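You operate a simulated robot arm through the tools that you are given. There is no shell and no other tool. Be economical: measure what you need, move in short steps, check, and stop when the job is done.

Carry out the task below with a simulated two-armed robot. There is one attempt and no reset: what you move stays moved.

Task
Set the winder to 58 mm width and 2.0 mm step, push the red slider down and zero the count.

It is judged by the outcome, as a careful person would: the job done as asked, and still so three seconds after it is handed in. It fails if anything else is knocked over, pushed out of place, dropped, spilled or broken.

Robot
Two 7-joint arms with two-finger parallel grippers on one trunk, hanging from a carriage that runs on a gantry, over the field with the corners [-2222, 716], [-2218, -564], [82, -557], [78, 723] (x, y) and turns from -6.423 to 5.568 rad about z. Base frame: it is fixed where the carriage stands at the start and does not move with it; the origin is on the floor, on the carriage's upright axis, x ahead of it, y to its left, z up. Readings come in mm, rad, newtons and seconds.
The left shoulder is at the start at [40, 173, 1399], the right one opposite. With the tool pointing down near the work surface each hand reaches from about 100 to 680 mm from the robot's upright axis, wherever it stands, measured 20 degrees to its own side. Places, roughly: coiler button [900, -2000, 900]; core drag dial [600, 12100, 600]; drag dial [1000, 0, 900]; lock lever [600, -700, 700]; metres dial [700, -900, 1000]; pause button [800, -1000, 800]; pull dial [700, -1100, 1000]; red slider [1000, -500, 900]; spindle brake lever [600, -800, 700]; step dial [700, -1000, 1000]; width slider [700, -300, 700]; wind button [800, -900, 800]; zero button [800, -1100, 800]. Payload 3.43 kg a hand.
The tool frame of a hand sits at the grasp point between the pads (the TCP): z along the fingers, y along the line on which they close. The tips reach 30 mm beyond it. The gripper opens to 94 mm. The fingers are 28 mm wide and 10 mm thick; the gripper's body (50 by 96 mm) begins 55 mm behind the TCP.
Orientation is that of the tool frame in the base frame, as [roll, pitch, yaw] about the fixed x, y, z axes, in that order (R = Rz(yaw) Ry(pitch) Rx(roll)). With the fingers straight down and closing along the base's y, the tool's x points along the base's -x, its y along +y and its z along -z.

Tools
- The arms move only by the tool nudge_tool. It takes "left_motion", "right_motion" or both (then of equal length, played together; a hand with none holds still); each is a list of rows, each an object (a shift or turn left out is 0, a gripper value left out holds the last) with "travel": the shift along the tool's x, y, z in mm, a list of three; "dr": the turn, a rotation vector about the tool's x, y, z in degrees, a list of three; "jaw": the closure, from 0 (fully open) to 1 (shut). In form: [{"travel": [tx, ty, tz], "dr": [rx, ry, rz], "jaw": jaw}, ...]. A call has 1 to 20 rows; each row is the pose to reach, as a shift and turn from the pose commanded when the call began, along the tool's axes at that moment. Each row takes 0.2 s and may step no farther than 50 mm and 0.15 rad from the row before; otherwise, or with a gripper value out of range, the whole call is refused. Where a pose cannot be reached the arm comes as near as it can. A force on the tool above 90 N (or 10 N above the force at the start of the call, whichever is more), or a blocked arm, ends the call early, and 0.2 s more pass. Each finger travels about 72 mm/s and halts on what it meets, pressing with about 20 N; the grip force reading is that of the motor and also rises with nothing between the fingers. The clock runs only during rows and for 0.2 s after the last one: add rows that repeat a pose to give the fingers time. It gives the time, the measured TCP pose, the force on the tool (base axes), the opening and the grip force at its end, in the units of the frame above (readings bear some noise), with the torque about the TCP (base axes, N m) and any sound that the robot's microphone picked up, and new pictures: "views" is both (left out), scene, wrist or none (wrist: the cameras of the hands that moved).
- Cameras (640 x 400 px; columns grow to the right, rows downward): "scene" is now at [212.5, -38.2, 1669.2]; the picture's right is [-0.58, -0.82, 0.00], its down [-0.72, 0.51, -0.48] and it looks along [0.39, -0.28, -0.88] (base axes); focal length 276 px, centre (320, 200). "left" rides on the left gripper at [76, -14, -102] in its tool frame; the picture's right is [0.18, 0.98, 0.00], its down [-0.75, 0.14, -0.64] and it looks along [-0.63, 0.12, 0.77] (tool axes); focal length 243 px, centre (320, 200). "right" rides on the right gripper at [76, 14, -103] in its tool frame; the picture's right is [-0.18, 0.98, 0.00], its down [-0.75, -0.14, -0.64] and it looks along [-0.63, -0.12, 0.77] (tool axes); focal length 243 px, centre (320, 200). There is no depth. A picture from a camera that has moved, and an enlarged one, comes with that camera's place and axes in the base frame and with its lens.
- raise_lower(by): slides the trunk up (or, below 0, down) by that many mm; the arms and the scene camera ride with it, the base frame stays. It gives what a move gives, with no picture.
- steer(legs): drives the robot by 1 to 6 legs, each [ahead, left, turn to the left] in mm, mm and rad, along the robot's own axes; the way and the turn of a leg run together, so that a leg with both is an arc; at most 1500 mm and 3.142 rad a leg. The arms and the cameras ride along, it lands a little off, and it stops where it bumps. It keeps to its track: a leg is cut to what the track allows. It gives what a move gives, and a new picture of the scene camera.
- turn_head(pan, tilt): turns the head with the scene camera to pan (to the left, within 1.501 rad either way) and tilt (down, from -0.506 to 1.204), counted from straight ahead of the robot. It gives what a move gives, and a new picture of the scene camera.
- close_up(camera, box): a new picture of the part [left, top, right, bottom] of that camera's present view, enlarged. No time passes.
- finish_job(): hands the job in; it is judged then, once.

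Work in short steps. Places have to be worked out from the pictures, the camera data and where the tool is seen: move nearer, look again, correct. Check each grasp and each placing, and mend what went wrong. You have 120 turns and 260 pictures in all, those below and enlarged ones among them. Open the grippers and draw the arms clear of the work before you hand the job in, unless the task says otherwise; then end with one line.

The tools are called after "Request:" by a JSON object that holds its "api" and its "payload". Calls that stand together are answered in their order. nudge_tool: Moves the arms, as the interface text tells. Its arguments: {"type":"object","properties":{"left_motion":{"type":"array"},"right_motion":{"type":"array"},"views":{"type":"string","enum":["both","scene","wrist","none"]}},"required":[]} The other tools are called the same way: raise_lower (by) slides the trunk up or down; steer (legs) drives the base; turn_head (pan, tilt) turns the head that bears the scene camera; close_up (camera, box) takes an enlarged picture of a part of a camera's view; finish_job () hands the job in.

At the start:

```text
clock: 0.0
left_position: [463.1, -11.7, 1020.8]
left_tool_rot: [3.141, 0.0, -3.141]
left_wrist_force: [-0.1, 0.0, 0.1]
left_moment: [0.04, -0.03, 0.04]
left_gripper_width: 93.9
left_finger_force: 0.1
right_position: [294.2, -358.3, 1051.0]
right_tool_rot: [3.141, -0.001, -3.141]
right_wrist_force: [-0.3, -0.6, -1.0]
right_moment: [-0.01, 0.03, 0.01]
right_gripper_width: 94.1
right_finger_force: 0.2
trunk travel left (down, up): [-552.0, 229.0]
robot x, y, heading: [1.5, -0.5, 0.001]
head pan, tilt: [-0.614, 1.07]
```

scene: 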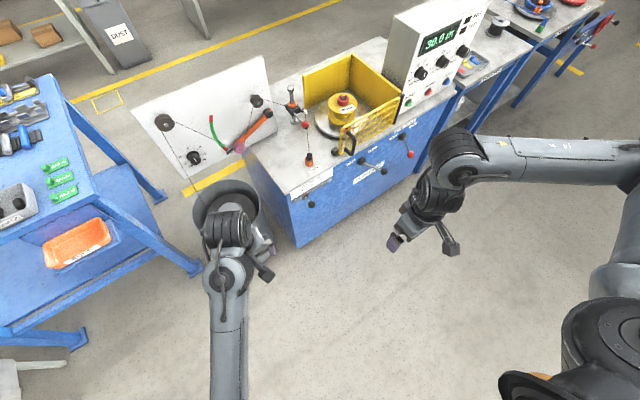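
right: 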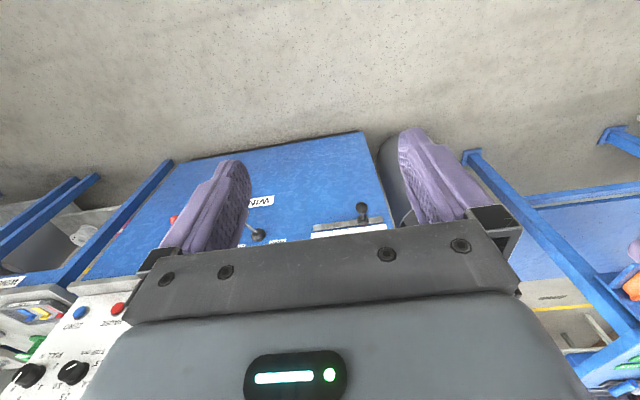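
left: 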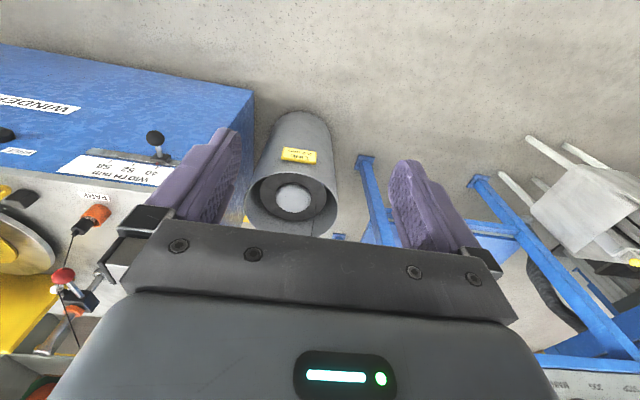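

The winder stands ahead to the right. I'll enlarge the scene to read its controls.

Request:
{"api": "close_up", "payload": {"camera": "scene", "box": [230, 40, 430, 220]}}

Request:
{"api": "close_up", "payload": {"camera": "scene", "box": [380, 0, 490, 120]}}

Request:
{"api": "close_up", "payload": {"camera": "left", "box": [0, 80, 240, 360]}}

```text
2.22 times, centred on (330, 130) of scene
camera zoom: at [212.5, -38.2, 1669.2], right [-0.58, -0.82, 0.0], down [-0.72, 0.51, -0.48], along [0.39, -0.28, -0.88], focal length 612 px, centre (298, 356)
```

zoom: 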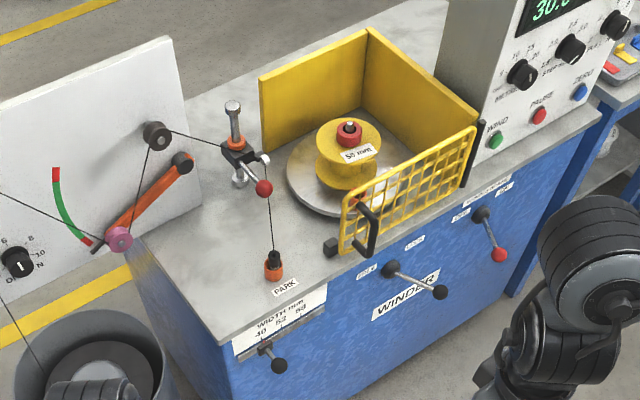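

```text
3.33 times, centred on (435, 60) of scene
camera zoom: at [212.5, -38.2, 1669.2], right [-0.58, -0.82, 0.0], down [-0.72, 0.51, -0.48], along [0.39, -0.28, -0.88], focal length 918 px, centre (-63, 667)
```

zoom: 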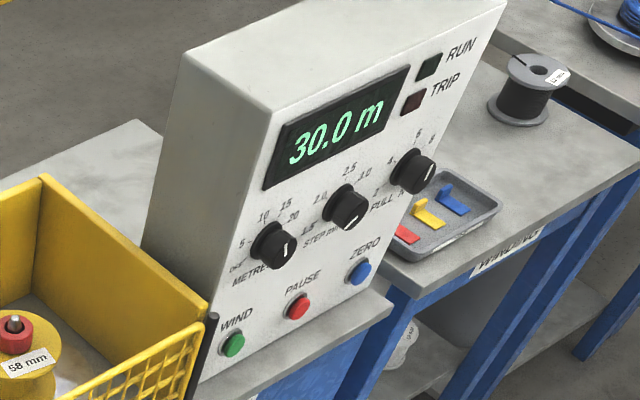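

```text
1.43 times, centred on (120, 220) of left
camera zoom: at [386.2, -27.1, 1123.5], right [-0.18, 0.98, 0.0], down [0.75, 0.14, 0.64], along [0.63, 0.12, -0.77], focal length 347 px, centre (606, 171)
```

zoom: 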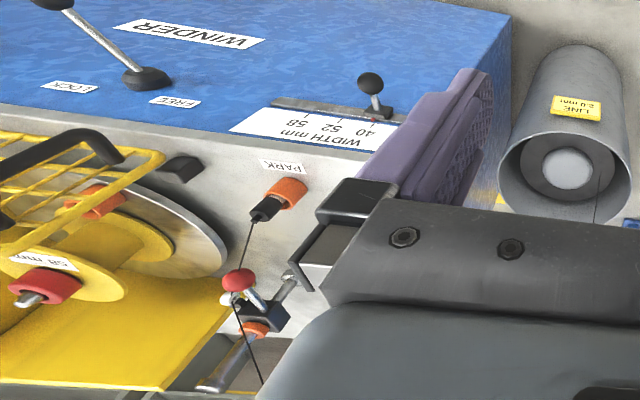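

The width knob is at about (684, -334, 618) and the winder front faces -x at x≈740. I'll drive sideways to the right to get in front of the controls.

Request:
{"api": "steer", "payload": {"legs": [[0, -480, 0]]}}

Request:
{"api": "turn_head", "payload": {"pan": -0.3, "tilt": 0.8}}

```text
clock: 2.8
left_position: [462.6, -486.8, 1021.5]
left_tool_rot: [3.141, 0.0, -3.138]
left_wrist_force: [1.0, -0.1, 0.7]
left_moment: [0.0, 0.0, 0.03]
left_gripper_width: 93.9
left_finger_force: 0.0
right_position: [295.3, -834.1, 1049.9]
right_tool_rot: [-3.141, -0.001, -3.139]
right_wrist_force: [-0.1, -0.7, -0.8]
right_moment: [0.05, 0.02, -0.01]
right_gripper_width: 94.1
right_finger_force: 0.0
trunk travel left (down, up): [-552.0, 229.0]
robot x, y, heading: [4.6, -480.4, 0.003]
head pan, tilt: [-0.614, 1.07]
camera scene: at [213.4, -513.3, 1669.2], right [-0.57, -0.82, 0.0], down [-0.72, 0.5, -0.48], along [0.39, -0.28, -0.88], focal length 276 px, centre (320, 200)
```

scene: 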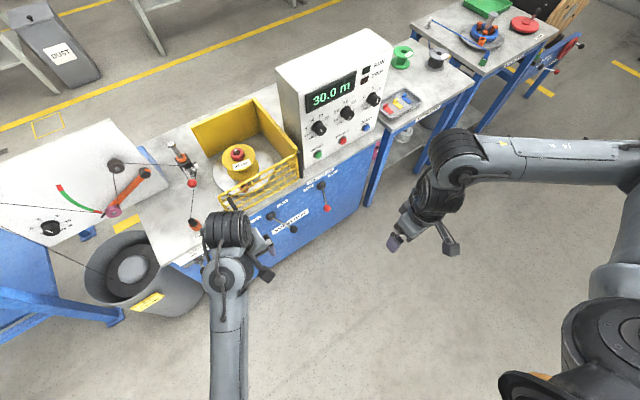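

```text
clock: 3.6
left_position: [464.2, -486.5, 1021.2]
left_tool_rot: [-3.141, 0.0, -3.137]
left_wrist_force: [-0.1, 0.1, 0.4]
left_moment: [0.01, 0.0, -0.05]
left_gripper_width: 93.8
left_finger_force: 0.1
right_position: [295.5, -833.6, 1049.3]
right_tool_rot: [3.141, 0.0, -3.14]
right_wrist_force: [0.1, -1.1, 0.3]
right_moment: [0.01, -0.02, 0.0]
right_gripper_width: 94.1
right_finger_force: 0.1
trunk travel left (down, up): [-552.0, 229.0]
robot x, y, heading: [2.4, -476.3, 0.007]
head pan, tilt: [-0.3, 0.799]
camera scene: at [237.1, -499.4, 1689.0], right [-0.29, -0.96, 0.0], down [-0.69, 0.21, -0.7], along [0.67, -0.2, -0.72], focal length 276 px, centre (320, 200)
```

scene: 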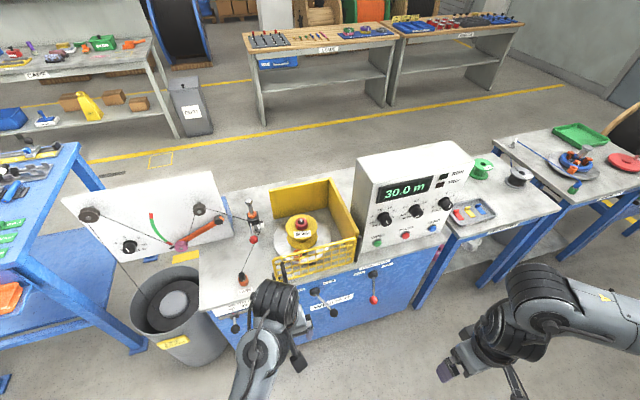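

Request:
{"api": "close_up", "payload": {"camera": "scene", "box": [340, 140, 480, 260]}}

Request:
{"api": "close_up", "payload": {"camera": "scene", "box": [180, 170, 380, 340]}}

Request:
{"api": "close_up", "payload": {"camera": "left", "box": [0, 0, 640, 400]}}

Request:
{"api": "close_up", "payload": {"camera": "right", "box": [0, 0, 640, 400]}}

```text
3.33 times, centred on (410, 200) of scene
camera zoom: at [237.1, -499.4, 1689.0], right [-0.29, -0.96, 0.0], down [-0.69, 0.21, -0.7], along [0.67, -0.2, -0.72], focal length 918 px, centre (20, 200)
```

zoom: 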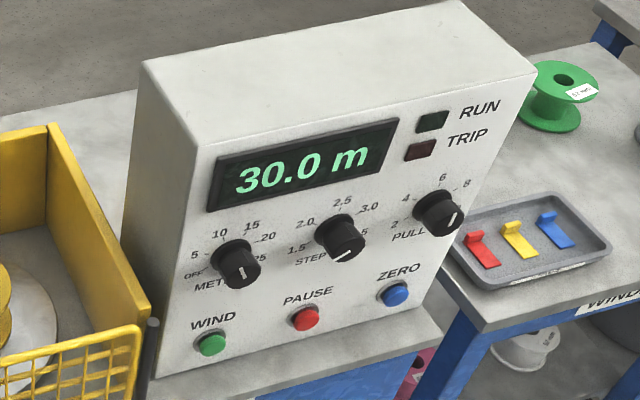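

```text
2.35 times, centred on (280, 255) of scene
camera zoom: at [237.1, -499.4, 1689.0], right [-0.29, -0.96, 0.0], down [-0.69, 0.21, -0.7], along [0.67, -0.2, -0.72], focal length 648 px, centre (414, 71)
```

zoom: 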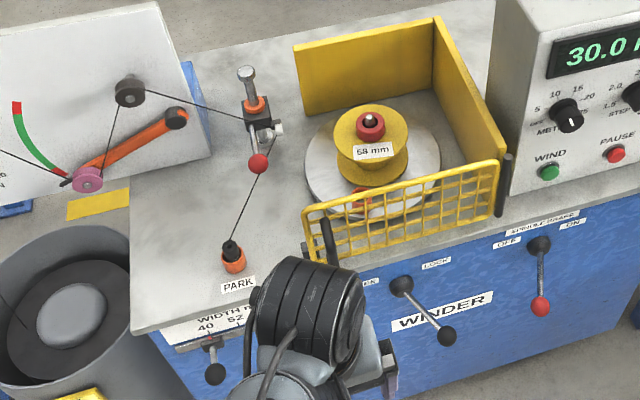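

```text
1.00 times, centred on (320, 200) of left (not enlarged: the box is as wide or as high as the picture)
camera zoom: at [387.1, -501.4, 1123.5], right [-0.19, 0.98, 0.0], down [0.75, 0.14, 0.64], along [0.63, 0.12, -0.77], focal length 243 px, centre (320, 200)
```

zoom: 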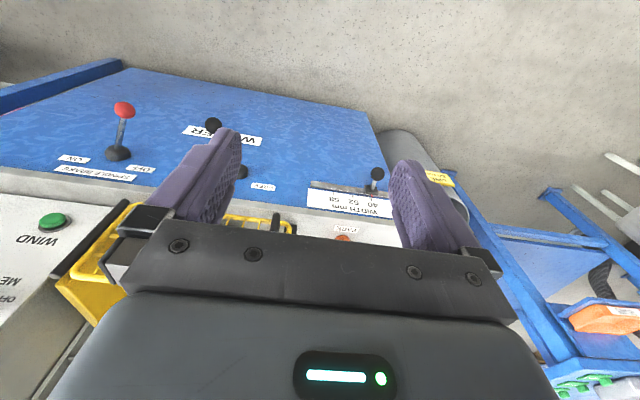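

```text
1.00 times, centred on (320, 200) of right (not enlarged: the box is as wide or as high as the picture)
camera zoom: at [220.4, -820.3, 1153.2], right [0.18, 0.98, 0.0], down [0.75, -0.14, 0.64], along [0.63, -0.12, -0.77], focal length 243 px, centre (320, 200)
```

zoom: 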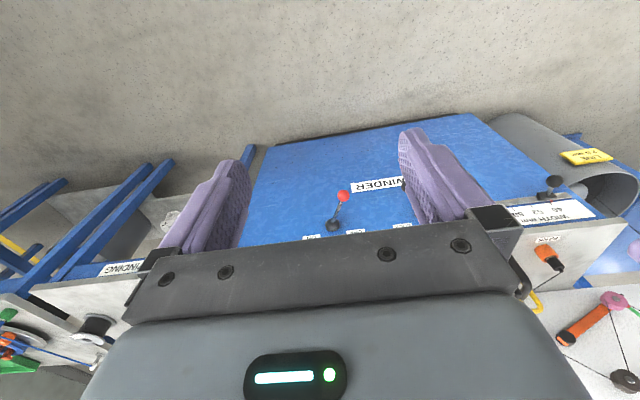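

Next I lower the trunk to view the panel head-on and to bring the shoulders to control height.

Request:
{"api": "raise_lower", "payload": {"by": -400}}

Request:
{"api": "turn_head", "payload": {"pan": -0.6, "tilt": 0.55}}

Request:
{"api": "close_up", "payload": {"camera": "scene", "box": [220, 100, 420, 260]}}

```text
clock: 7.5
left_position: [463.8, -487.5, 622.1]
left_tool_rot: [-3.139, 0.0, -3.138]
left_wrist_force: [0.3, -0.6, -0.2]
left_moment: [0.01, -0.02, 0.0]
left_gripper_width: 93.9
left_finger_force: 0.1
right_position: [294.7, -833.3, 650.6]
right_tool_rot: [-3.141, 0.0, -3.138]
right_wrist_force: [-0.2, 0.3, -0.8]
right_moment: [-0.01, 0.0, 0.0]
right_gripper_width: 93.6
right_finger_force: 0.0
trunk travel left (down, up): [-152.0, 629.0]
robot x, y, heading: [0.1, -477.8, 0.007]
head pan, tilt: [-0.3, 0.799]
```

```text
clock: 8.3
left_position: [464.3, -486.8, 620.7]
left_tool_rot: [-3.141, -0.001, -3.138]
left_wrist_force: [0.0, -0.3, -0.4]
left_moment: [0.0, 0.0, 0.0]
left_gripper_width: 94.0
left_finger_force: 0.0
right_position: [294.8, -833.6, 649.1]
right_tool_rot: [3.141, -0.001, -3.139]
right_wrist_force: [-1.0, 0.1, 0.5]
right_moment: [0.02, 0.02, 0.02]
right_gripper_width: 94.0
right_finger_force: 0.1
trunk travel left (down, up): [-152.0, 629.0]
robot x, y, heading: [-0.2, -474.5, 0.006]
head pan, tilt: [-0.6, 0.55]
camera scene: at [234.3, -526.1, 1310.4], right [-0.56, -0.83, 0.0], down [-0.43, 0.29, -0.85], along [0.71, -0.48, -0.52], focal length 276 px, centre (320, 200)
```

scene: 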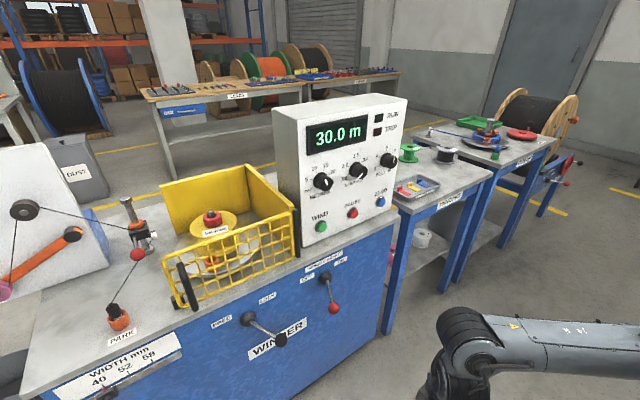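

```text
2.50 times, centred on (320, 180) of scene
camera zoom: at [234.3, -526.1, 1310.4], right [-0.56, -0.83, 0.0], down [-0.43, 0.29, -0.85], along [0.71, -0.48, -0.52], focal length 689 px, centre (320, 250)
```

zoom: 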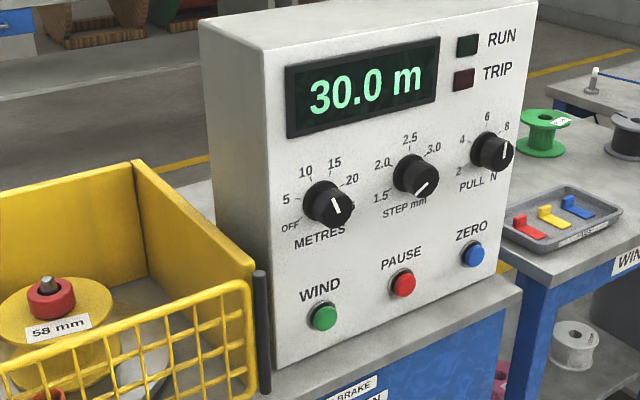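

Request:
{"api": "close_up", "payload": {"camera": "scene", "box": [300, 145, 410, 215]}}

Request:
{"api": "close_up", "payload": {"camera": "scene", "box": [335, 150, 385, 190]}}

```text
5.71 times, centred on (355, 180) of scene
camera zoom: at [234.3, -526.1, 1310.4], right [-0.56, -0.83, 0.0], down [-0.43, 0.29, -0.85], along [0.71, -0.48, -0.52], focal length 1575 px, centre (120, 314)
```

zoom: 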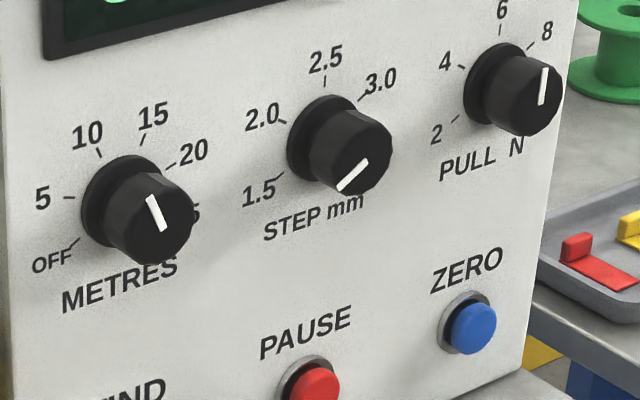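

```text
10.00 times, centred on (360, 170) of scene
camera zoom: at [234.3, -526.1, 1310.4], right [-0.56, -0.83, 0.0], down [-0.43, 0.29, -0.85], along [0.71, -0.48, -0.52], focal length 2756 px, centre (-80, 500)
```

zoom: 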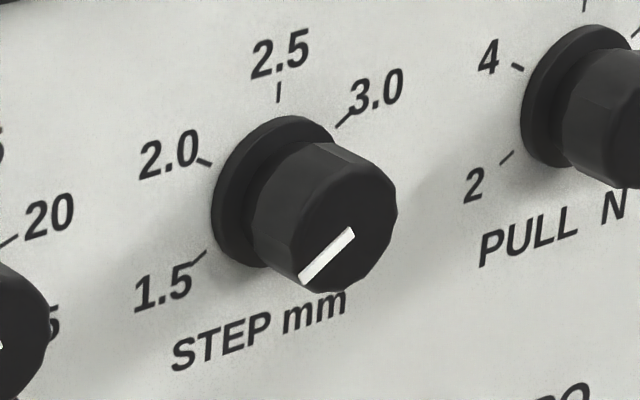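

The step pointer is at 1.5, with ticks at -120°, -60°, 0° and 60°, so it needs +60° clockwise. I judge the step knob face at about (740, -1004, 981) and zero at about (749, -1110, 847). I'll look closely at the red slider and width area.

Request:
{"api": "close_up", "payload": {"camera": "scene", "box": [90, 180, 190, 340]}}

Request:
{"api": "steer", "payload": {"legs": [[60, -75, 0]]}}

Request:
{"api": "turn_head", "payload": {"pan": 0.15, "tilt": 0.75}}

Request:
{"api": "close_up", "payload": {"camera": "scene", "box": [200, 120, 400, 300]}}

```text
2.50 times, centred on (140, 260) of scene
camera zoom: at [234.3, -526.1, 1310.4], right [-0.56, -0.83, 0.0], down [-0.43, 0.29, -0.85], along [0.71, -0.48, -0.52], focal length 689 px, centre (770, 50)
```

zoom: 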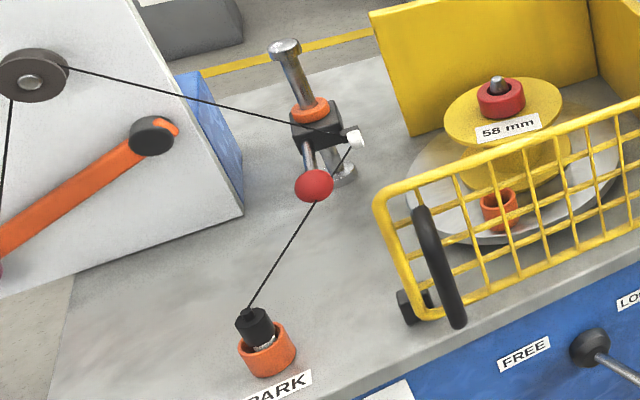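

```text
clock: 9.4
left_position: [522.9, -561.6, 621.4]
left_tool_rot: [3.141, 0.0, -3.141]
left_wrist_force: [-0.1, -0.4, -0.6]
left_moment: [0.01, -0.02, -0.02]
left_gripper_width: 93.8
left_finger_force: 0.2
right_position: [354.7, -908.1, 650.5]
right_tool_rot: [-3.141, 0.001, -3.138]
right_wrist_force: [0.3, 0.0, -0.7]
right_moment: [0.01, 0.03, 0.02]
right_gripper_width: 94.2
right_finger_force: 0.0
trunk travel left (down, up): [-152.0, 629.0]
robot x, y, heading: [57.1, -548.0, 0.002]
head pan, tilt: [-0.6, 0.55]
camera scene: at [293.3, -600.6, 1310.3], right [-0.56, -0.83, 0.0], down [-0.43, 0.29, -0.85], along [0.7, -0.48, -0.52], focal length 276 px, centre (320, 200)
```

scene: 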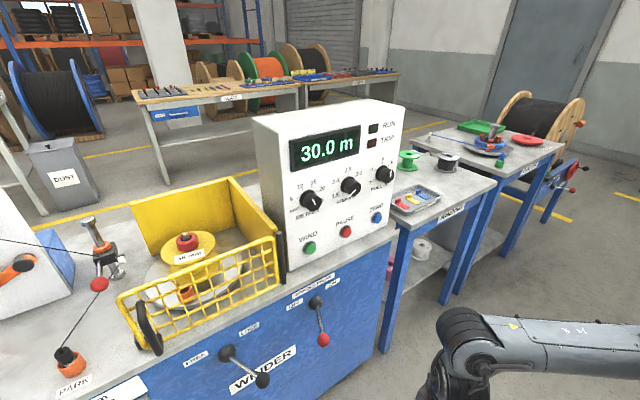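

```text
clock: 10.5
left_position: [523.6, -560.9, 620.3]
left_tool_rot: [3.141, -0.001, -3.14]
left_wrist_force: [0.0, -0.9, -1.3]
left_moment: [-0.05, 0.0, -0.02]
left_gripper_width: 94.0
left_finger_force: 0.1
right_position: [354.3, -907.2, 650.5]
right_tool_rot: [3.141, 0.0, -3.138]
right_wrist_force: [0.0, 0.8, 0.9]
right_moment: [-0.03, -0.01, 0.01]
right_gripper_width: 94.2
right_finger_force: 0.0
trunk travel left (down, up): [-152.0, 629.0]
robot x, y, heading: [62.2, -548.7, -0.001]
head pan, tilt: [0.15, 0.75]
camera scene: at [301.3, -537.8, 1293.1], right [0.15, -0.99, 0.0], down [-0.67, -0.1, -0.73], along [0.72, 0.11, -0.68], focal length 276 px, centre (320, 200)
```

scene: 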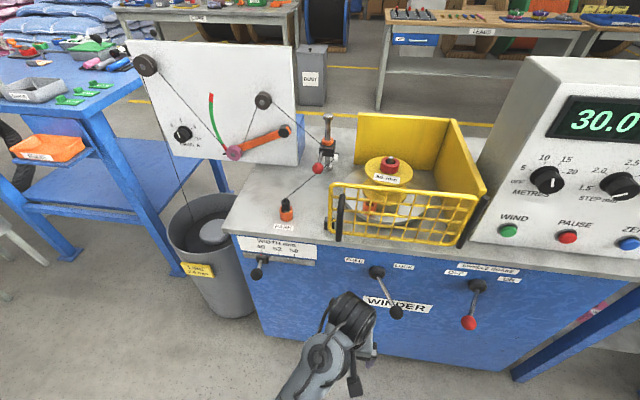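

```text
2.22 times, centred on (300, 210) of scene
camera zoom: at [301.3, -537.8, 1293.1], right [0.15, -0.99, 0.0], down [-0.67, -0.1, -0.73], along [0.72, 0.11, -0.68], focal length 612 px, centre (364, 178)
```

zoom: 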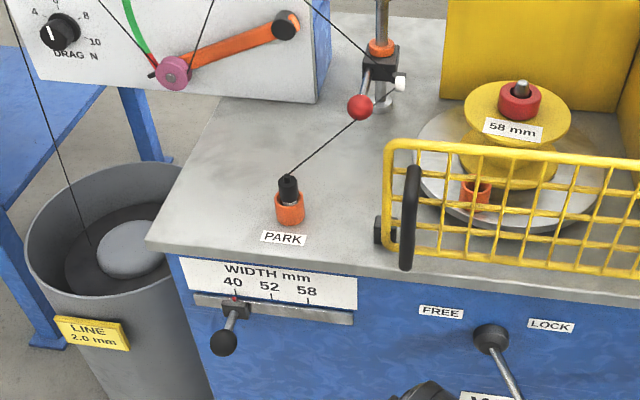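

The layout is clear: width pointer at 40, red slider block at the top of its post. I'll bring the left hand (fingers down) in front of the width knob and look with its own camera.

Request:
{"api": "nudge_tool", "payload": {"left_motion": [{"travel": [0, 48, -10]}, {"travel": [0, 96, -20]}, {"travel": [0, 144, -30]}, {"travel": [-20, 192, -40]}, {"travel": [-50, 238, -50]}, {"travel": [-50, 238, -50]}]}}

Request:
{"api": "close_up", "payload": {"camera": "left", "box": [160, 40, 480, 240]}}

```text
refused: row 4 steps farther than a row can; nothing moved
```

```text
2.00 times, centred on (320, 140) of left
camera zoom: at [446.4, -576.1, 723.3], right [-0.19, 0.98, 0.0], down [0.75, 0.14, 0.64], along [0.63, 0.12, -0.77], focal length 485 px, centre (320, 320)
```

zoom: 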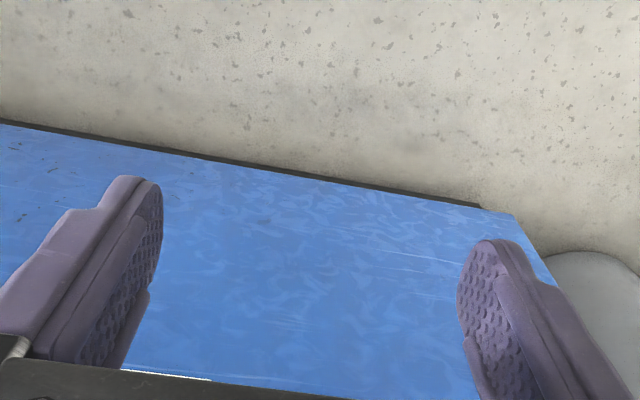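

Row step was too long; I redo it with smaller steps.

Request:
{"api": "nudge_tool", "payload": {"left_motion": [{"travel": [0, 45, -12]}, {"travel": [0, 90, -24]}, {"travel": [0, 135, -36]}, {"travel": [-20, 178, -48]}, {"travel": [-40, 220, -60]}, {"travel": [-55, 240, -60]}, {"travel": [-55, 240, -60]}]}}

Request:
{"api": "close_up", "payload": {"camera": "scene", "box": [200, 180, 360, 300]}}

```text
clock: 11.3
left_position: [527.0, -458.5, 613.8]
left_tool_rot: [-3.139, 0.005, -3.115]
left_wrist_force: [-1.2, -21.2, -12.6]
left_moment: [2.8, -1.15, 1.91]
left_gripper_width: 93.9
left_finger_force: 0.0
left hand out of reach, approached as far as the arm can: row 1, 2, 3, 4
right_position: [354.6, -908.4, 650.4]
right_tool_rot: [-3.14, -0.001, -3.14]
right_wrist_force: [-0.1, 1.0, -0.2]
right_moment: [0.03, -0.02, 0.0]
right_gripper_width: 93.8
right_finger_force: 0.0
trunk travel left (down, up): [-152.0, 629.0]
robot x, y, heading: [62.3, -550.0, -0.0]
head pan, tilt: [0.15, 0.75]
stopped in row 4 (left hand): the force on the tool passed its limit at 99 N (the readings are from after the stop); the commanded pose is now the measured one
camera scene: at [301.1, -537.5, 1293.0], right [0.15, -0.99, 0.0], down [-0.67, -0.1, -0.73], along [0.72, 0.11, -0.68], focal length 276 px, centre (320, 200)
camera left: at [451.3, -475.9, 715.8], right [-0.21, 0.98, 0.0], down [0.75, 0.16, 0.64], along [0.63, 0.13, -0.76], focal length 243 px, centre (320, 200)
```

scene: 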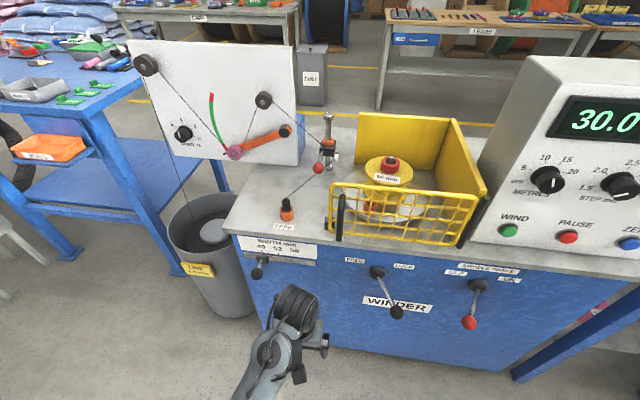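
left: 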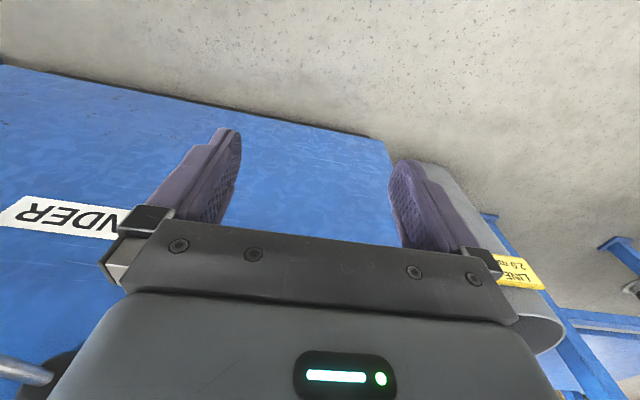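

```text
3.33 times, centred on (280, 240) of scene
camera zoom: at [301.1, -537.5, 1293.0], right [0.15, -0.99, 0.0], down [-0.67, -0.1, -0.73], along [0.72, 0.11, -0.68], focal length 918 px, centre (453, 67)
```

zoom: 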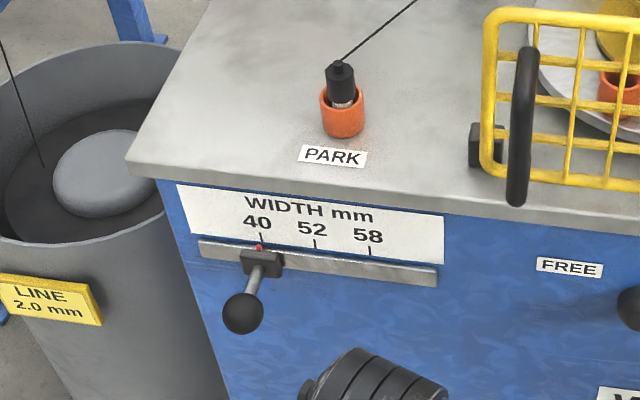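

The lowered trunk cramps the tool-down pose, so I raise the trunk again for the width slider.

Request:
{"api": "raise_lower", "payload": {"by": 350}}

Request:
{"api": "nudge_tool", "payload": {"left_motion": [{"travel": [0, 30, 0]}, {"travel": [0, 60, 0]}, {"travel": [0, 90, 30]}, {"travel": [-20, 120, 60]}, {"travel": [-40, 140, 90]}, {"travel": [-40, 140, 90]}]}}

```text
clock: 14.8
left_position: [528.0, -459.5, 964.2]
left_tool_rot: [-3.14, 0.004, -3.118]
left_wrist_force: [-3.6, -37.8, -23.7]
left_moment: [4.91, -2.51, 3.35]
left_gripper_width: 94.0
left_finger_force: 0.0
right_position: [354.8, -907.7, 999.5]
right_tool_rot: [-3.141, 0.0, -3.139]
right_wrist_force: [-0.5, -0.1, 0.2]
right_moment: [0.01, -0.01, -0.04]
right_gripper_width: 94.0
right_finger_force: 0.0
trunk travel left (down, up): [-502.0, 279.0]
robot x, y, heading: [61.2, -546.1, -0.002]
head pan, tilt: [0.15, 0.75]
```

```text
clock: 15.1
left_position: [529.3, -445.9, 962.9]
left_tool_rot: [-3.137, 0.008, -3.096]
left_wrist_force: [1.3, -13.6, -6.4]
left_moment: [1.82, -0.43, 1.19]
left_gripper_width: 94.1
left_finger_force: 0.0
right_position: [354.4, -907.4, 998.3]
right_tool_rot: [-3.14, -0.001, -3.139]
right_wrist_force: [0.0, 0.0, -0.1]
right_moment: [0.03, -0.02, 0.0]
right_gripper_width: 93.9
right_finger_force: 0.0
trunk travel left (down, up): [-502.0, 279.0]
robot x, y, heading: [63.5, -551.2, 0.005]
head pan, tilt: [0.15, 0.75]
stopped in row 1 (left hand): the force on the tool passed its limit at 102 N (the readings are from after the stop); the commanded pose is now the measured one
camera scene: at [301.2, -537.5, 1643.0], right [0.15, -0.99, 0.0], down [-0.67, -0.1, -0.73], along [0.72, 0.11, -0.68], focal length 276 px, centre (320, 200)
camera left: at [452.2, -465.0, 1065.3], right [-0.23, 0.97, -0.01], down [0.74, 0.18, 0.65], along [0.63, 0.14, -0.76], focal length 243 px, centre (320, 200)
```

scene: 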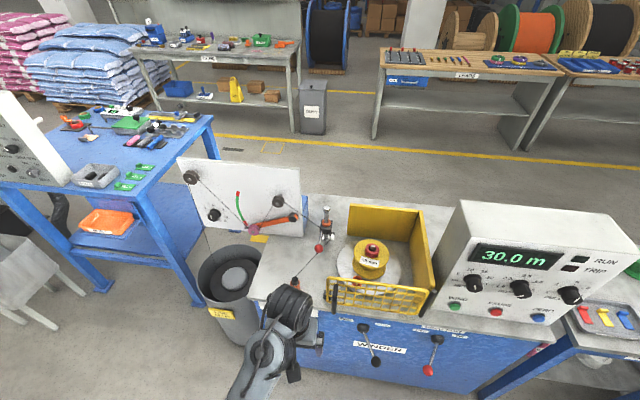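
left: 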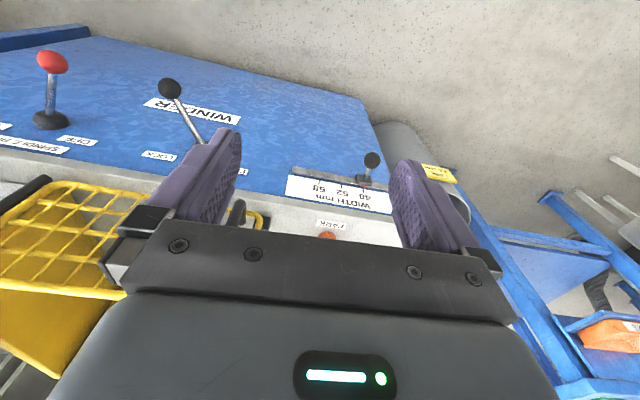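

The left hand is being blocked in free air, probably a wrist joint limit. I'll let the tool yaw turn with the arm as I move left.

Request:
{"api": "nudge_tool", "payload": {"left_motion": [{"dr": [0, 0, -7]}, {"dr": [0, 0, -14]}, {"dr": [0, 0, -20]}, {"dr": [0, 0, -20]}], "views": "none"}}

```text
clock: 16.1
left_position: [528.0, -447.2, 964.5]
left_tool_rot: [-3.136, 0.005, -2.749]
left_wrist_force: [0.5, -0.8, 1.1]
left_moment: [0.0, -0.01, 0.01]
left_gripper_width: 94.2
left_finger_force: 0.0
right_position: [354.5, -909.0, 1000.1]
right_tool_rot: [3.14, 0.0, -3.139]
right_wrist_force: [0.9, 0.0, 0.8]
right_moment: [-0.05, 0.02, 0.01]
right_gripper_width: 93.9
right_finger_force: 0.0
trunk travel left (down, up): [-502.0, 279.0]
robot x, y, heading: [58.0, -550.2, 0.002]
head pan, tilt: [0.15, 0.75]
```

That relieved the force, confirming a yaw limit. I drive left so the width knob lies in front of the left hand's comfortable region.

Request:
{"api": "steer", "payload": {"legs": [[0, 270, 0]]}}

Request:
{"api": "nudge_tool", "payload": {"left_motion": [{"travel": [0, -20, 40], "dr": [0, 0, 7]}, {"travel": [-5, -40, 80], "dr": [0, 0, 14]}, {"travel": [-10, -55, 120], "dr": [0, 0, 21]}, {"travel": [-20, -70, 160], "dr": [0, 0, 22]}, {"travel": [-30, -70, 180], "dr": [0, 0, 22]}, {"travel": [-30, -70, 180], "dr": [0, 0, 22]}]}}

Request:
{"api": "close_up", "payload": {"camera": "left", "box": [120, 60, 440, 260]}}

```text
clock: 18.0
left_position: [529.5, -175.8, 964.5]
left_tool_rot: [-3.135, 0.005, -2.753]
left_wrist_force: [0.4, 0.0, 0.3]
left_moment: [0.0, -0.01, 0.02]
left_gripper_width: 93.7
left_finger_force: 0.0
right_position: [353.0, -635.9, 999.7]
right_tool_rot: [3.14, 0.0, 3.138]
right_wrist_force: [0.6, 0.1, -0.6]
right_moment: [0.01, 0.02, -0.01]
right_gripper_width: 94.0
right_finger_force: 0.1
trunk travel left (down, up): [-502.0, 279.0]
robot x, y, heading: [62.8, -283.5, -0.001]
head pan, tilt: [0.15, 0.75]
camera scene: at [301.4, -266.0, 1643.1], right [0.15, -0.99, 0.0], down [-0.67, -0.1, -0.73], along [0.72, 0.11, -0.68], focal length 276 px, centre (320, 200)
```

scene: 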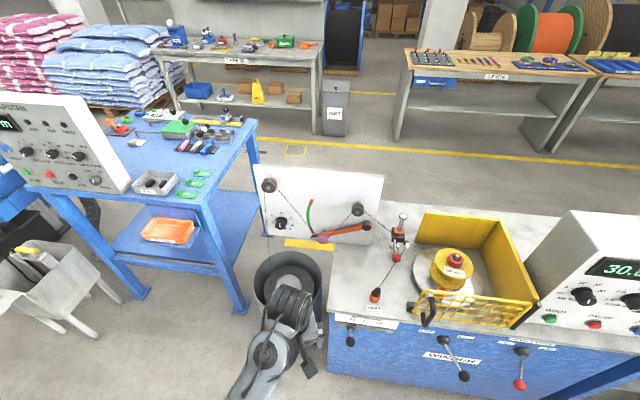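

```text
clock: 19.4
left_position: [584.8, -231.1, 784.9]
left_tool_rot: [-3.139, 0.006, -3.139]
left_wrist_force: [0.6, 0.4, -0.7]
left_moment: [0.03, -0.01, -0.02]
left_gripper_width: 93.9
left_finger_force: 0.0
right_position: [352.8, -636.7, 1000.7]
right_tool_rot: [-3.141, 0.0, 3.139]
right_wrist_force: [0.8, 0.9, -0.9]
right_moment: [0.0, 0.02, 0.02]
right_gripper_width: 94.2
right_finger_force: 0.0
trunk travel left (down, up): [-502.0, 279.0]
robot x, y, heading: [59.9, -278.9, -0.004]
head pan, tilt: [0.15, 0.75]
camera scene: at [301.4, -266.4, 1643.0], right [0.15, -0.99, 0.0], down [-0.67, -0.1, -0.73], along [0.72, 0.11, -0.68], focal length 276 px, centre (320, 200)
camera left: at [507.1, -246.4, 887.6], right [-0.19, 0.98, -0.01], down [0.75, 0.15, 0.65], along [0.64, 0.12, -0.76], focal length 243 px, centre (320, 200)
```

scene: 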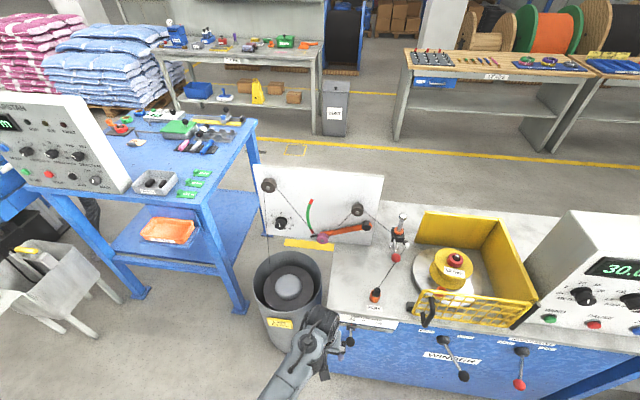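
left: 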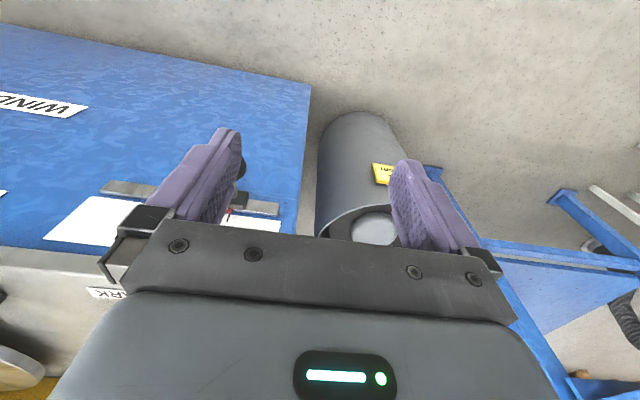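

```text
2.00 times, centred on (280, 160) of left
camera zoom: at [507.1, -246.4, 887.6], right [-0.19, 0.98, -0.01], down [0.75, 0.15, 0.65], along [0.64, 0.12, -0.76], focal length 485 px, centre (400, 280)
```

zoom: 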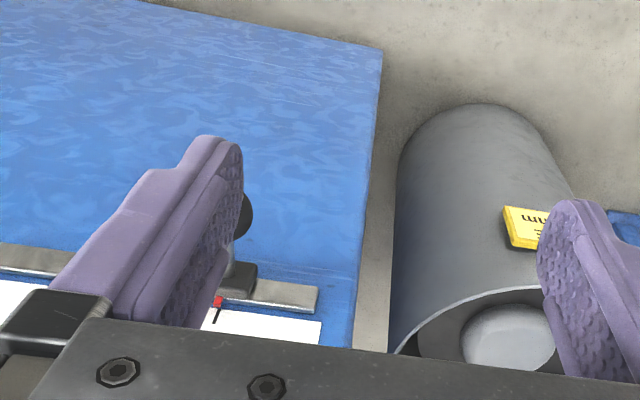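

Knob ball is judged at about (688, -316, 622). I align in y, descend short of it, and look.

Request:
{"api": "nudge_tool", "payload": {"left_motion": [{"travel": [0, -45, 0]}, {"travel": [-5, -85, 15]}, {"travel": [-10, -85, 60]}, {"travel": [-15, -85, 105]}, {"travel": [-20, -85, 145]}, {"travel": [-25, -85, 160]}, {"travel": [-25, -85, 160]}]}}

Request:
{"api": "close_up", "payload": {"camera": "left", "box": [160, 60, 480, 260]}}

Request:
{"api": "close_up", "payload": {"camera": "scene", "box": [280, 280, 420, 400]}}

```text
clock: 21.0
left_position: [557.3, -297.8, 693.0]
left_tool_rot: [-3.135, 0.007, -3.141]
left_wrist_force: [0.6, 0.2, 0.2]
left_moment: [-0.02, 0.03, -0.01]
left_gripper_width: 94.1
left_finger_force: 0.1
left hand out of reach, approached as far as the arm can: row 3, 4, 5, 6, 7
right_position: [353.1, -637.2, 1000.4]
right_tool_rot: [-3.141, 0.0, 3.138]
right_wrist_force: [-0.2, 0.9, 0.2]
right_moment: [-0.01, 0.02, -0.04]
right_gripper_width: 93.9
right_finger_force: 0.0
trunk travel left (down, up): [-502.0, 279.0]
robot x, y, heading: [57.6, -274.9, -0.003]
head pan, tilt: [0.15, 0.75]
camera scene: at [301.9, -266.4, 1643.2], right [0.15, -0.99, 0.0], down [-0.67, -0.1, -0.73], along [0.72, 0.11, -0.68], focal length 276 px, centre (320, 200)
camera left: at [479.4, -311.8, 794.3], right [-0.18, 0.98, -0.01], down [0.75, 0.15, 0.65], along [0.64, 0.11, -0.76], focal length 243 px, centre (320, 200)
```

scene: 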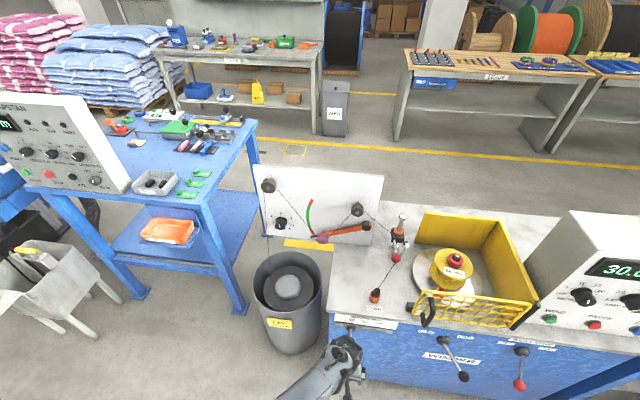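
left: 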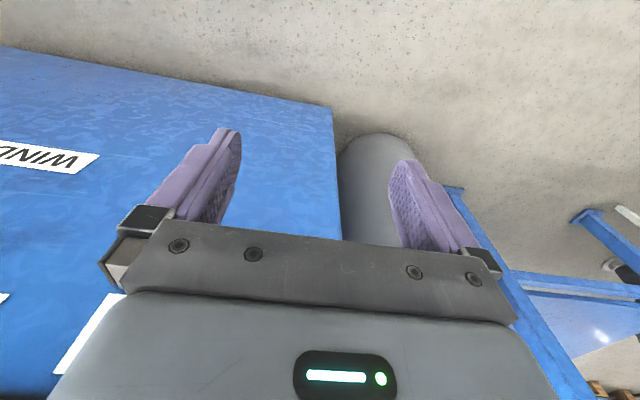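

```text
2.00 times, centred on (320, 160) of left
camera zoom: at [479.4, -311.8, 794.3], right [-0.18, 0.98, -0.01], down [0.75, 0.15, 0.65], along [0.64, 0.11, -0.76], focal length 485 px, centre (320, 280)
```

zoom: 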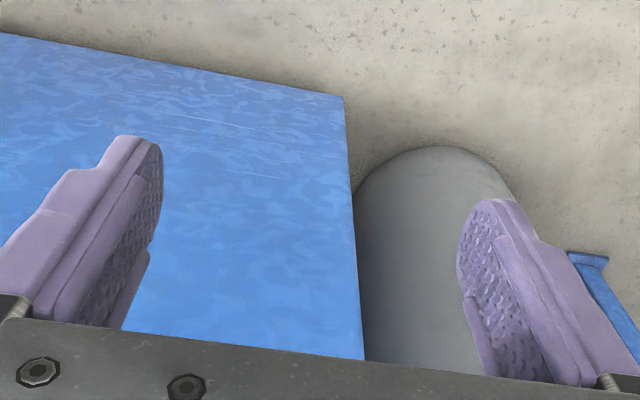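

```text
3.33 times, centred on (350, 340) of scene
camera zoom: at [301.9, -266.4, 1643.2], right [0.15, -0.99, 0.0], down [-0.67, -0.1, -0.73], along [0.72, 0.11, -0.68], focal length 918 px, centre (220, -267)
```

zoom: 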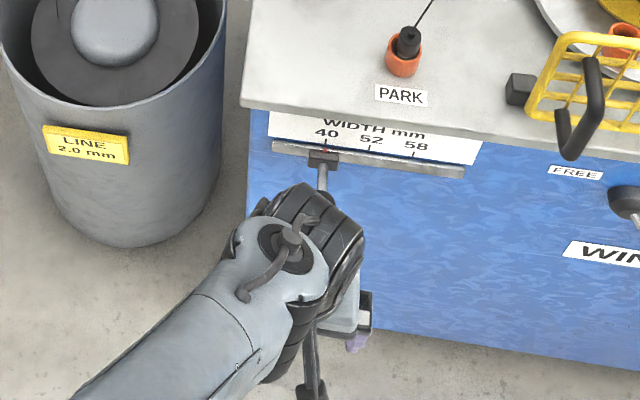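

Out of reach at this height: I raise the hand, then lower the trunk so the shoulder comes closer.

Request:
{"api": "nudge_tool", "payload": {"left_motion": [{"travel": [0, -5, -45]}, {"travel": [0, -12, -90]}, {"travel": [0, -18, -135]}, {"travel": [0, -18, -165]}, {"travel": [0, -18, -165]}], "views": "none"}}

Request:
{"api": "raise_lower", "payload": {"by": -235}}

Request:
{"api": "nudge_tool", "payload": {"left_motion": [{"travel": [-20, 0, 0]}, {"travel": [-40, 0, 0]}, {"travel": [-60, 0, 0]}, {"travel": [-75, 0, 0]}, {"travel": [-75, 0, 0]}]}}

Request:
{"api": "close_up", "payload": {"camera": "left", "box": [160, 60, 480, 260]}}

```text
clock: 22.2
left_position: [554.7, -310.8, 856.3]
left_tool_rot: [-3.141, 0.004, -3.136]
left_wrist_force: [-0.6, -0.5, -0.6]
left_moment: [-0.04, -0.01, 0.02]
left_gripper_width: 94.1
left_finger_force: 0.0
left hand out of reach, approached as far as the arm can: row 1, 2
right_position: [348.9, -635.2, 998.6]
right_tool_rot: [-3.141, -0.003, 3.138]
right_wrist_force: [0.2, 0.4, -0.8]
right_moment: [0.02, -0.01, 0.02]
right_gripper_width: 94.0
right_finger_force: 0.1
trunk travel left (down, up): [-502.0, 279.0]
robot x, y, heading: [59.0, -278.1, 0.0]
head pan, tilt: [0.15, 0.75]
```

```text
clock: 24.7
left_position: [557.9, -313.0, 623.1]
left_tool_rot: [-3.139, 0.007, -3.138]
left_wrist_force: [-0.4, 1.3, 0.8]
left_moment: [0.0, 0.0, -0.01]
left_gripper_width: 93.8
left_finger_force: 0.0
right_position: [351.5, -637.7, 764.8]
right_tool_rot: [-3.141, 0.0, 3.138]
right_wrist_force: [0.9, -0.3, 0.1]
right_moment: [-0.01, -0.01, 0.03]
right_gripper_width: 93.9
right_finger_force: 0.1
trunk travel left (down, up): [-267.0, 514.0]
robot x, y, heading: [62.1, -277.3, -0.003]
head pan, tilt: [0.15, 0.75]
```

```text
clock: 25.9
left_position: [634.4, -313.5, 624.3]
left_tool_rot: [-3.136, 0.008, -3.139]
left_wrist_force: [-3.0, 0.1, 6.2]
left_moment: [0.02, -0.29, -0.02]
left_gripper_width: 94.0
left_finger_force: 0.2
right_position: [352.7, -636.8, 764.8]
right_tool_rot: [3.14, 0.0, 3.137]
right_wrist_force: [-0.5, 0.4, -0.1]
right_moment: [0.0, 0.01, -0.02]
right_gripper_width: 94.0
right_finger_force: 0.0
trunk travel left (down, up): [-267.0, 514.0]
robot x, y, heading: [59.1, -278.7, -0.008]
head pan, tilt: [0.15, 0.75]
camera scene: at [301.4, -266.4, 1408.2], right [0.15, -0.99, 0.0], down [-0.67, -0.1, -0.73], along [0.72, 0.11, -0.68], focal length 276 px, centre (320, 200)
camera left: at [557.4, -328.5, 726.2], right [-0.19, 0.98, -0.01], down [0.75, 0.15, 0.65], along [0.64, 0.12, -0.76], focal length 243 px, centre (320, 200)
```

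scene: 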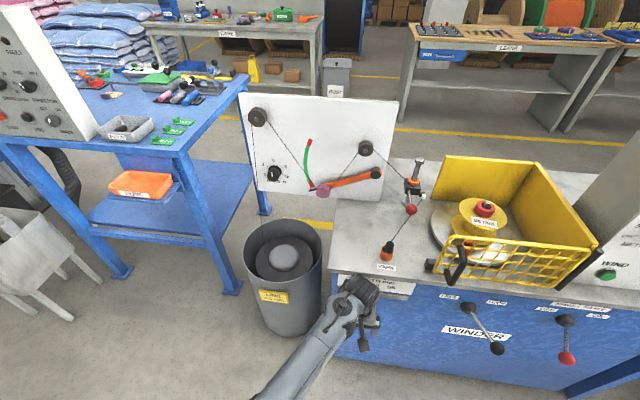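
left: 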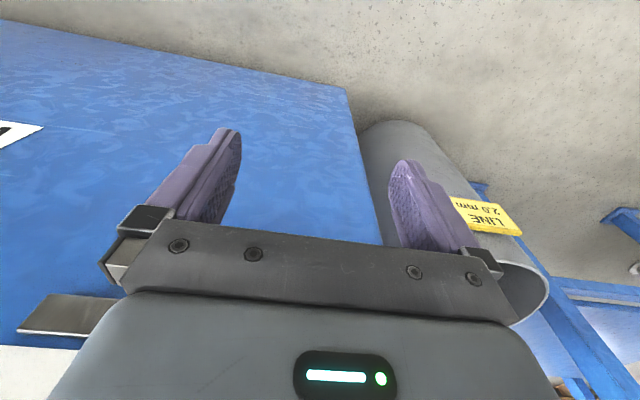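

```text
2.00 times, centred on (320, 160) of left
camera zoom: at [557.4, -328.5, 726.2], right [-0.19, 0.98, -0.01], down [0.75, 0.15, 0.65], along [0.64, 0.12, -0.76], focal length 485 px, centre (320, 280)
```

zoom: 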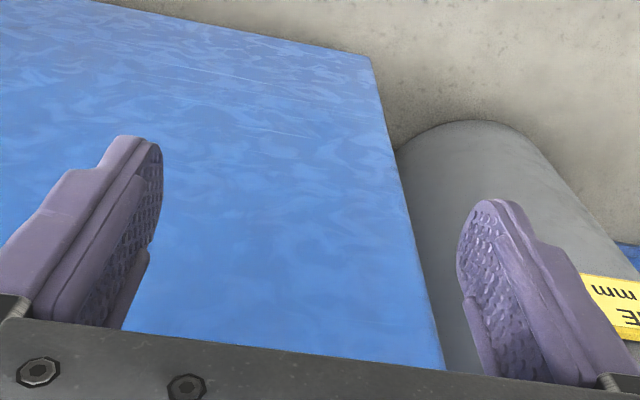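

A small force suggests the palm touches the ball: retriangulation gives the ball at about (674, -310, 648), higher than thought. I back off, raise slightly, and look.

Request:
{"api": "nudge_tool", "payload": {"left_motion": [{"travel": [40, 0, 0]}, {"travel": [60, 0, 0]}, {"travel": [60, 0, -40]}, {"travel": [60, 0, -80]}, {"travel": [60, 0, -80]}]}}

Request:
{"api": "close_up", "payload": {"camera": "scene", "box": [320, 220, 460, 340]}}

Request:
{"api": "close_up", "payload": {"camera": "left", "box": [160, 60, 480, 260]}}

```text
clock: 27.1
left_position: [571.8, -313.9, 702.7]
left_tool_rot: [-3.139, 0.008, -3.141]
left_wrist_force: [0.4, 0.9, 0.4]
left_moment: [0.06, 0.03, -0.01]
left_gripper_width: 93.9
left_finger_force: 0.0
right_position: [352.4, -637.6, 765.6]
right_tool_rot: [-3.141, -0.001, 3.138]
right_wrist_force: [0.4, -0.5, 0.4]
right_moment: [-0.01, -0.01, 0.04]
right_gripper_width: 94.1
right_finger_force: 0.1
trunk travel left (down, up): [-267.0, 514.0]
robot x, y, heading: [59.1, -272.1, -0.001]
head pan, tilt: [0.15, 0.75]
camera scene: at [301.4, -266.3, 1408.0], right [0.15, -0.99, 0.0], down [-0.67, -0.1, -0.73], along [0.72, 0.11, -0.68], focal length 276 px, centre (320, 200)
camera left: at [495.3, -329.4, 804.9], right [-0.19, 0.98, 0.0], down [0.75, 0.15, 0.65], along [0.64, 0.12, -0.76], focal length 243 px, centre (320, 200)
```

scene: 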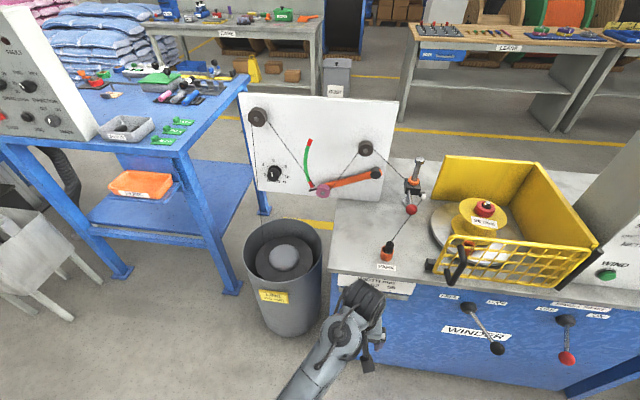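
left: 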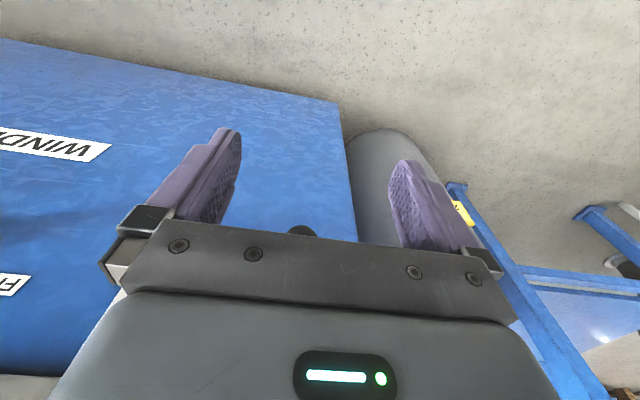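

```text
3.33 times, centred on (390, 280) of scene
camera zoom: at [301.4, -266.3, 1408.0], right [0.15, -0.99, 0.0], down [-0.67, -0.1, -0.73], along [0.72, 0.11, -0.68], focal length 918 px, centre (87, -67)
```

zoom: 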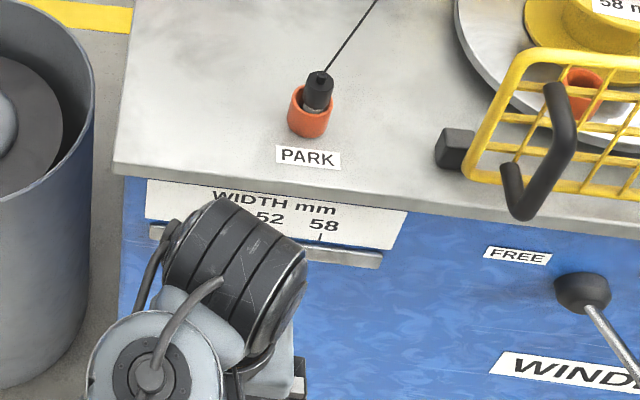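

```text
2.00 times, centred on (320, 160) of left
camera zoom: at [495.3, -329.4, 804.9], right [-0.19, 0.98, 0.0], down [0.75, 0.15, 0.65], along [0.64, 0.12, -0.76], focal length 485 px, centre (320, 280)
```

zoom: 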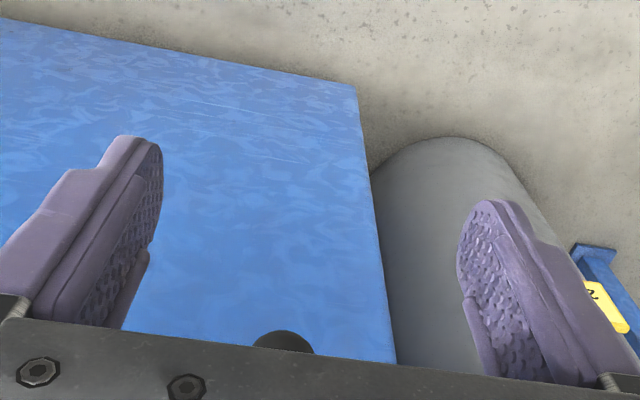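

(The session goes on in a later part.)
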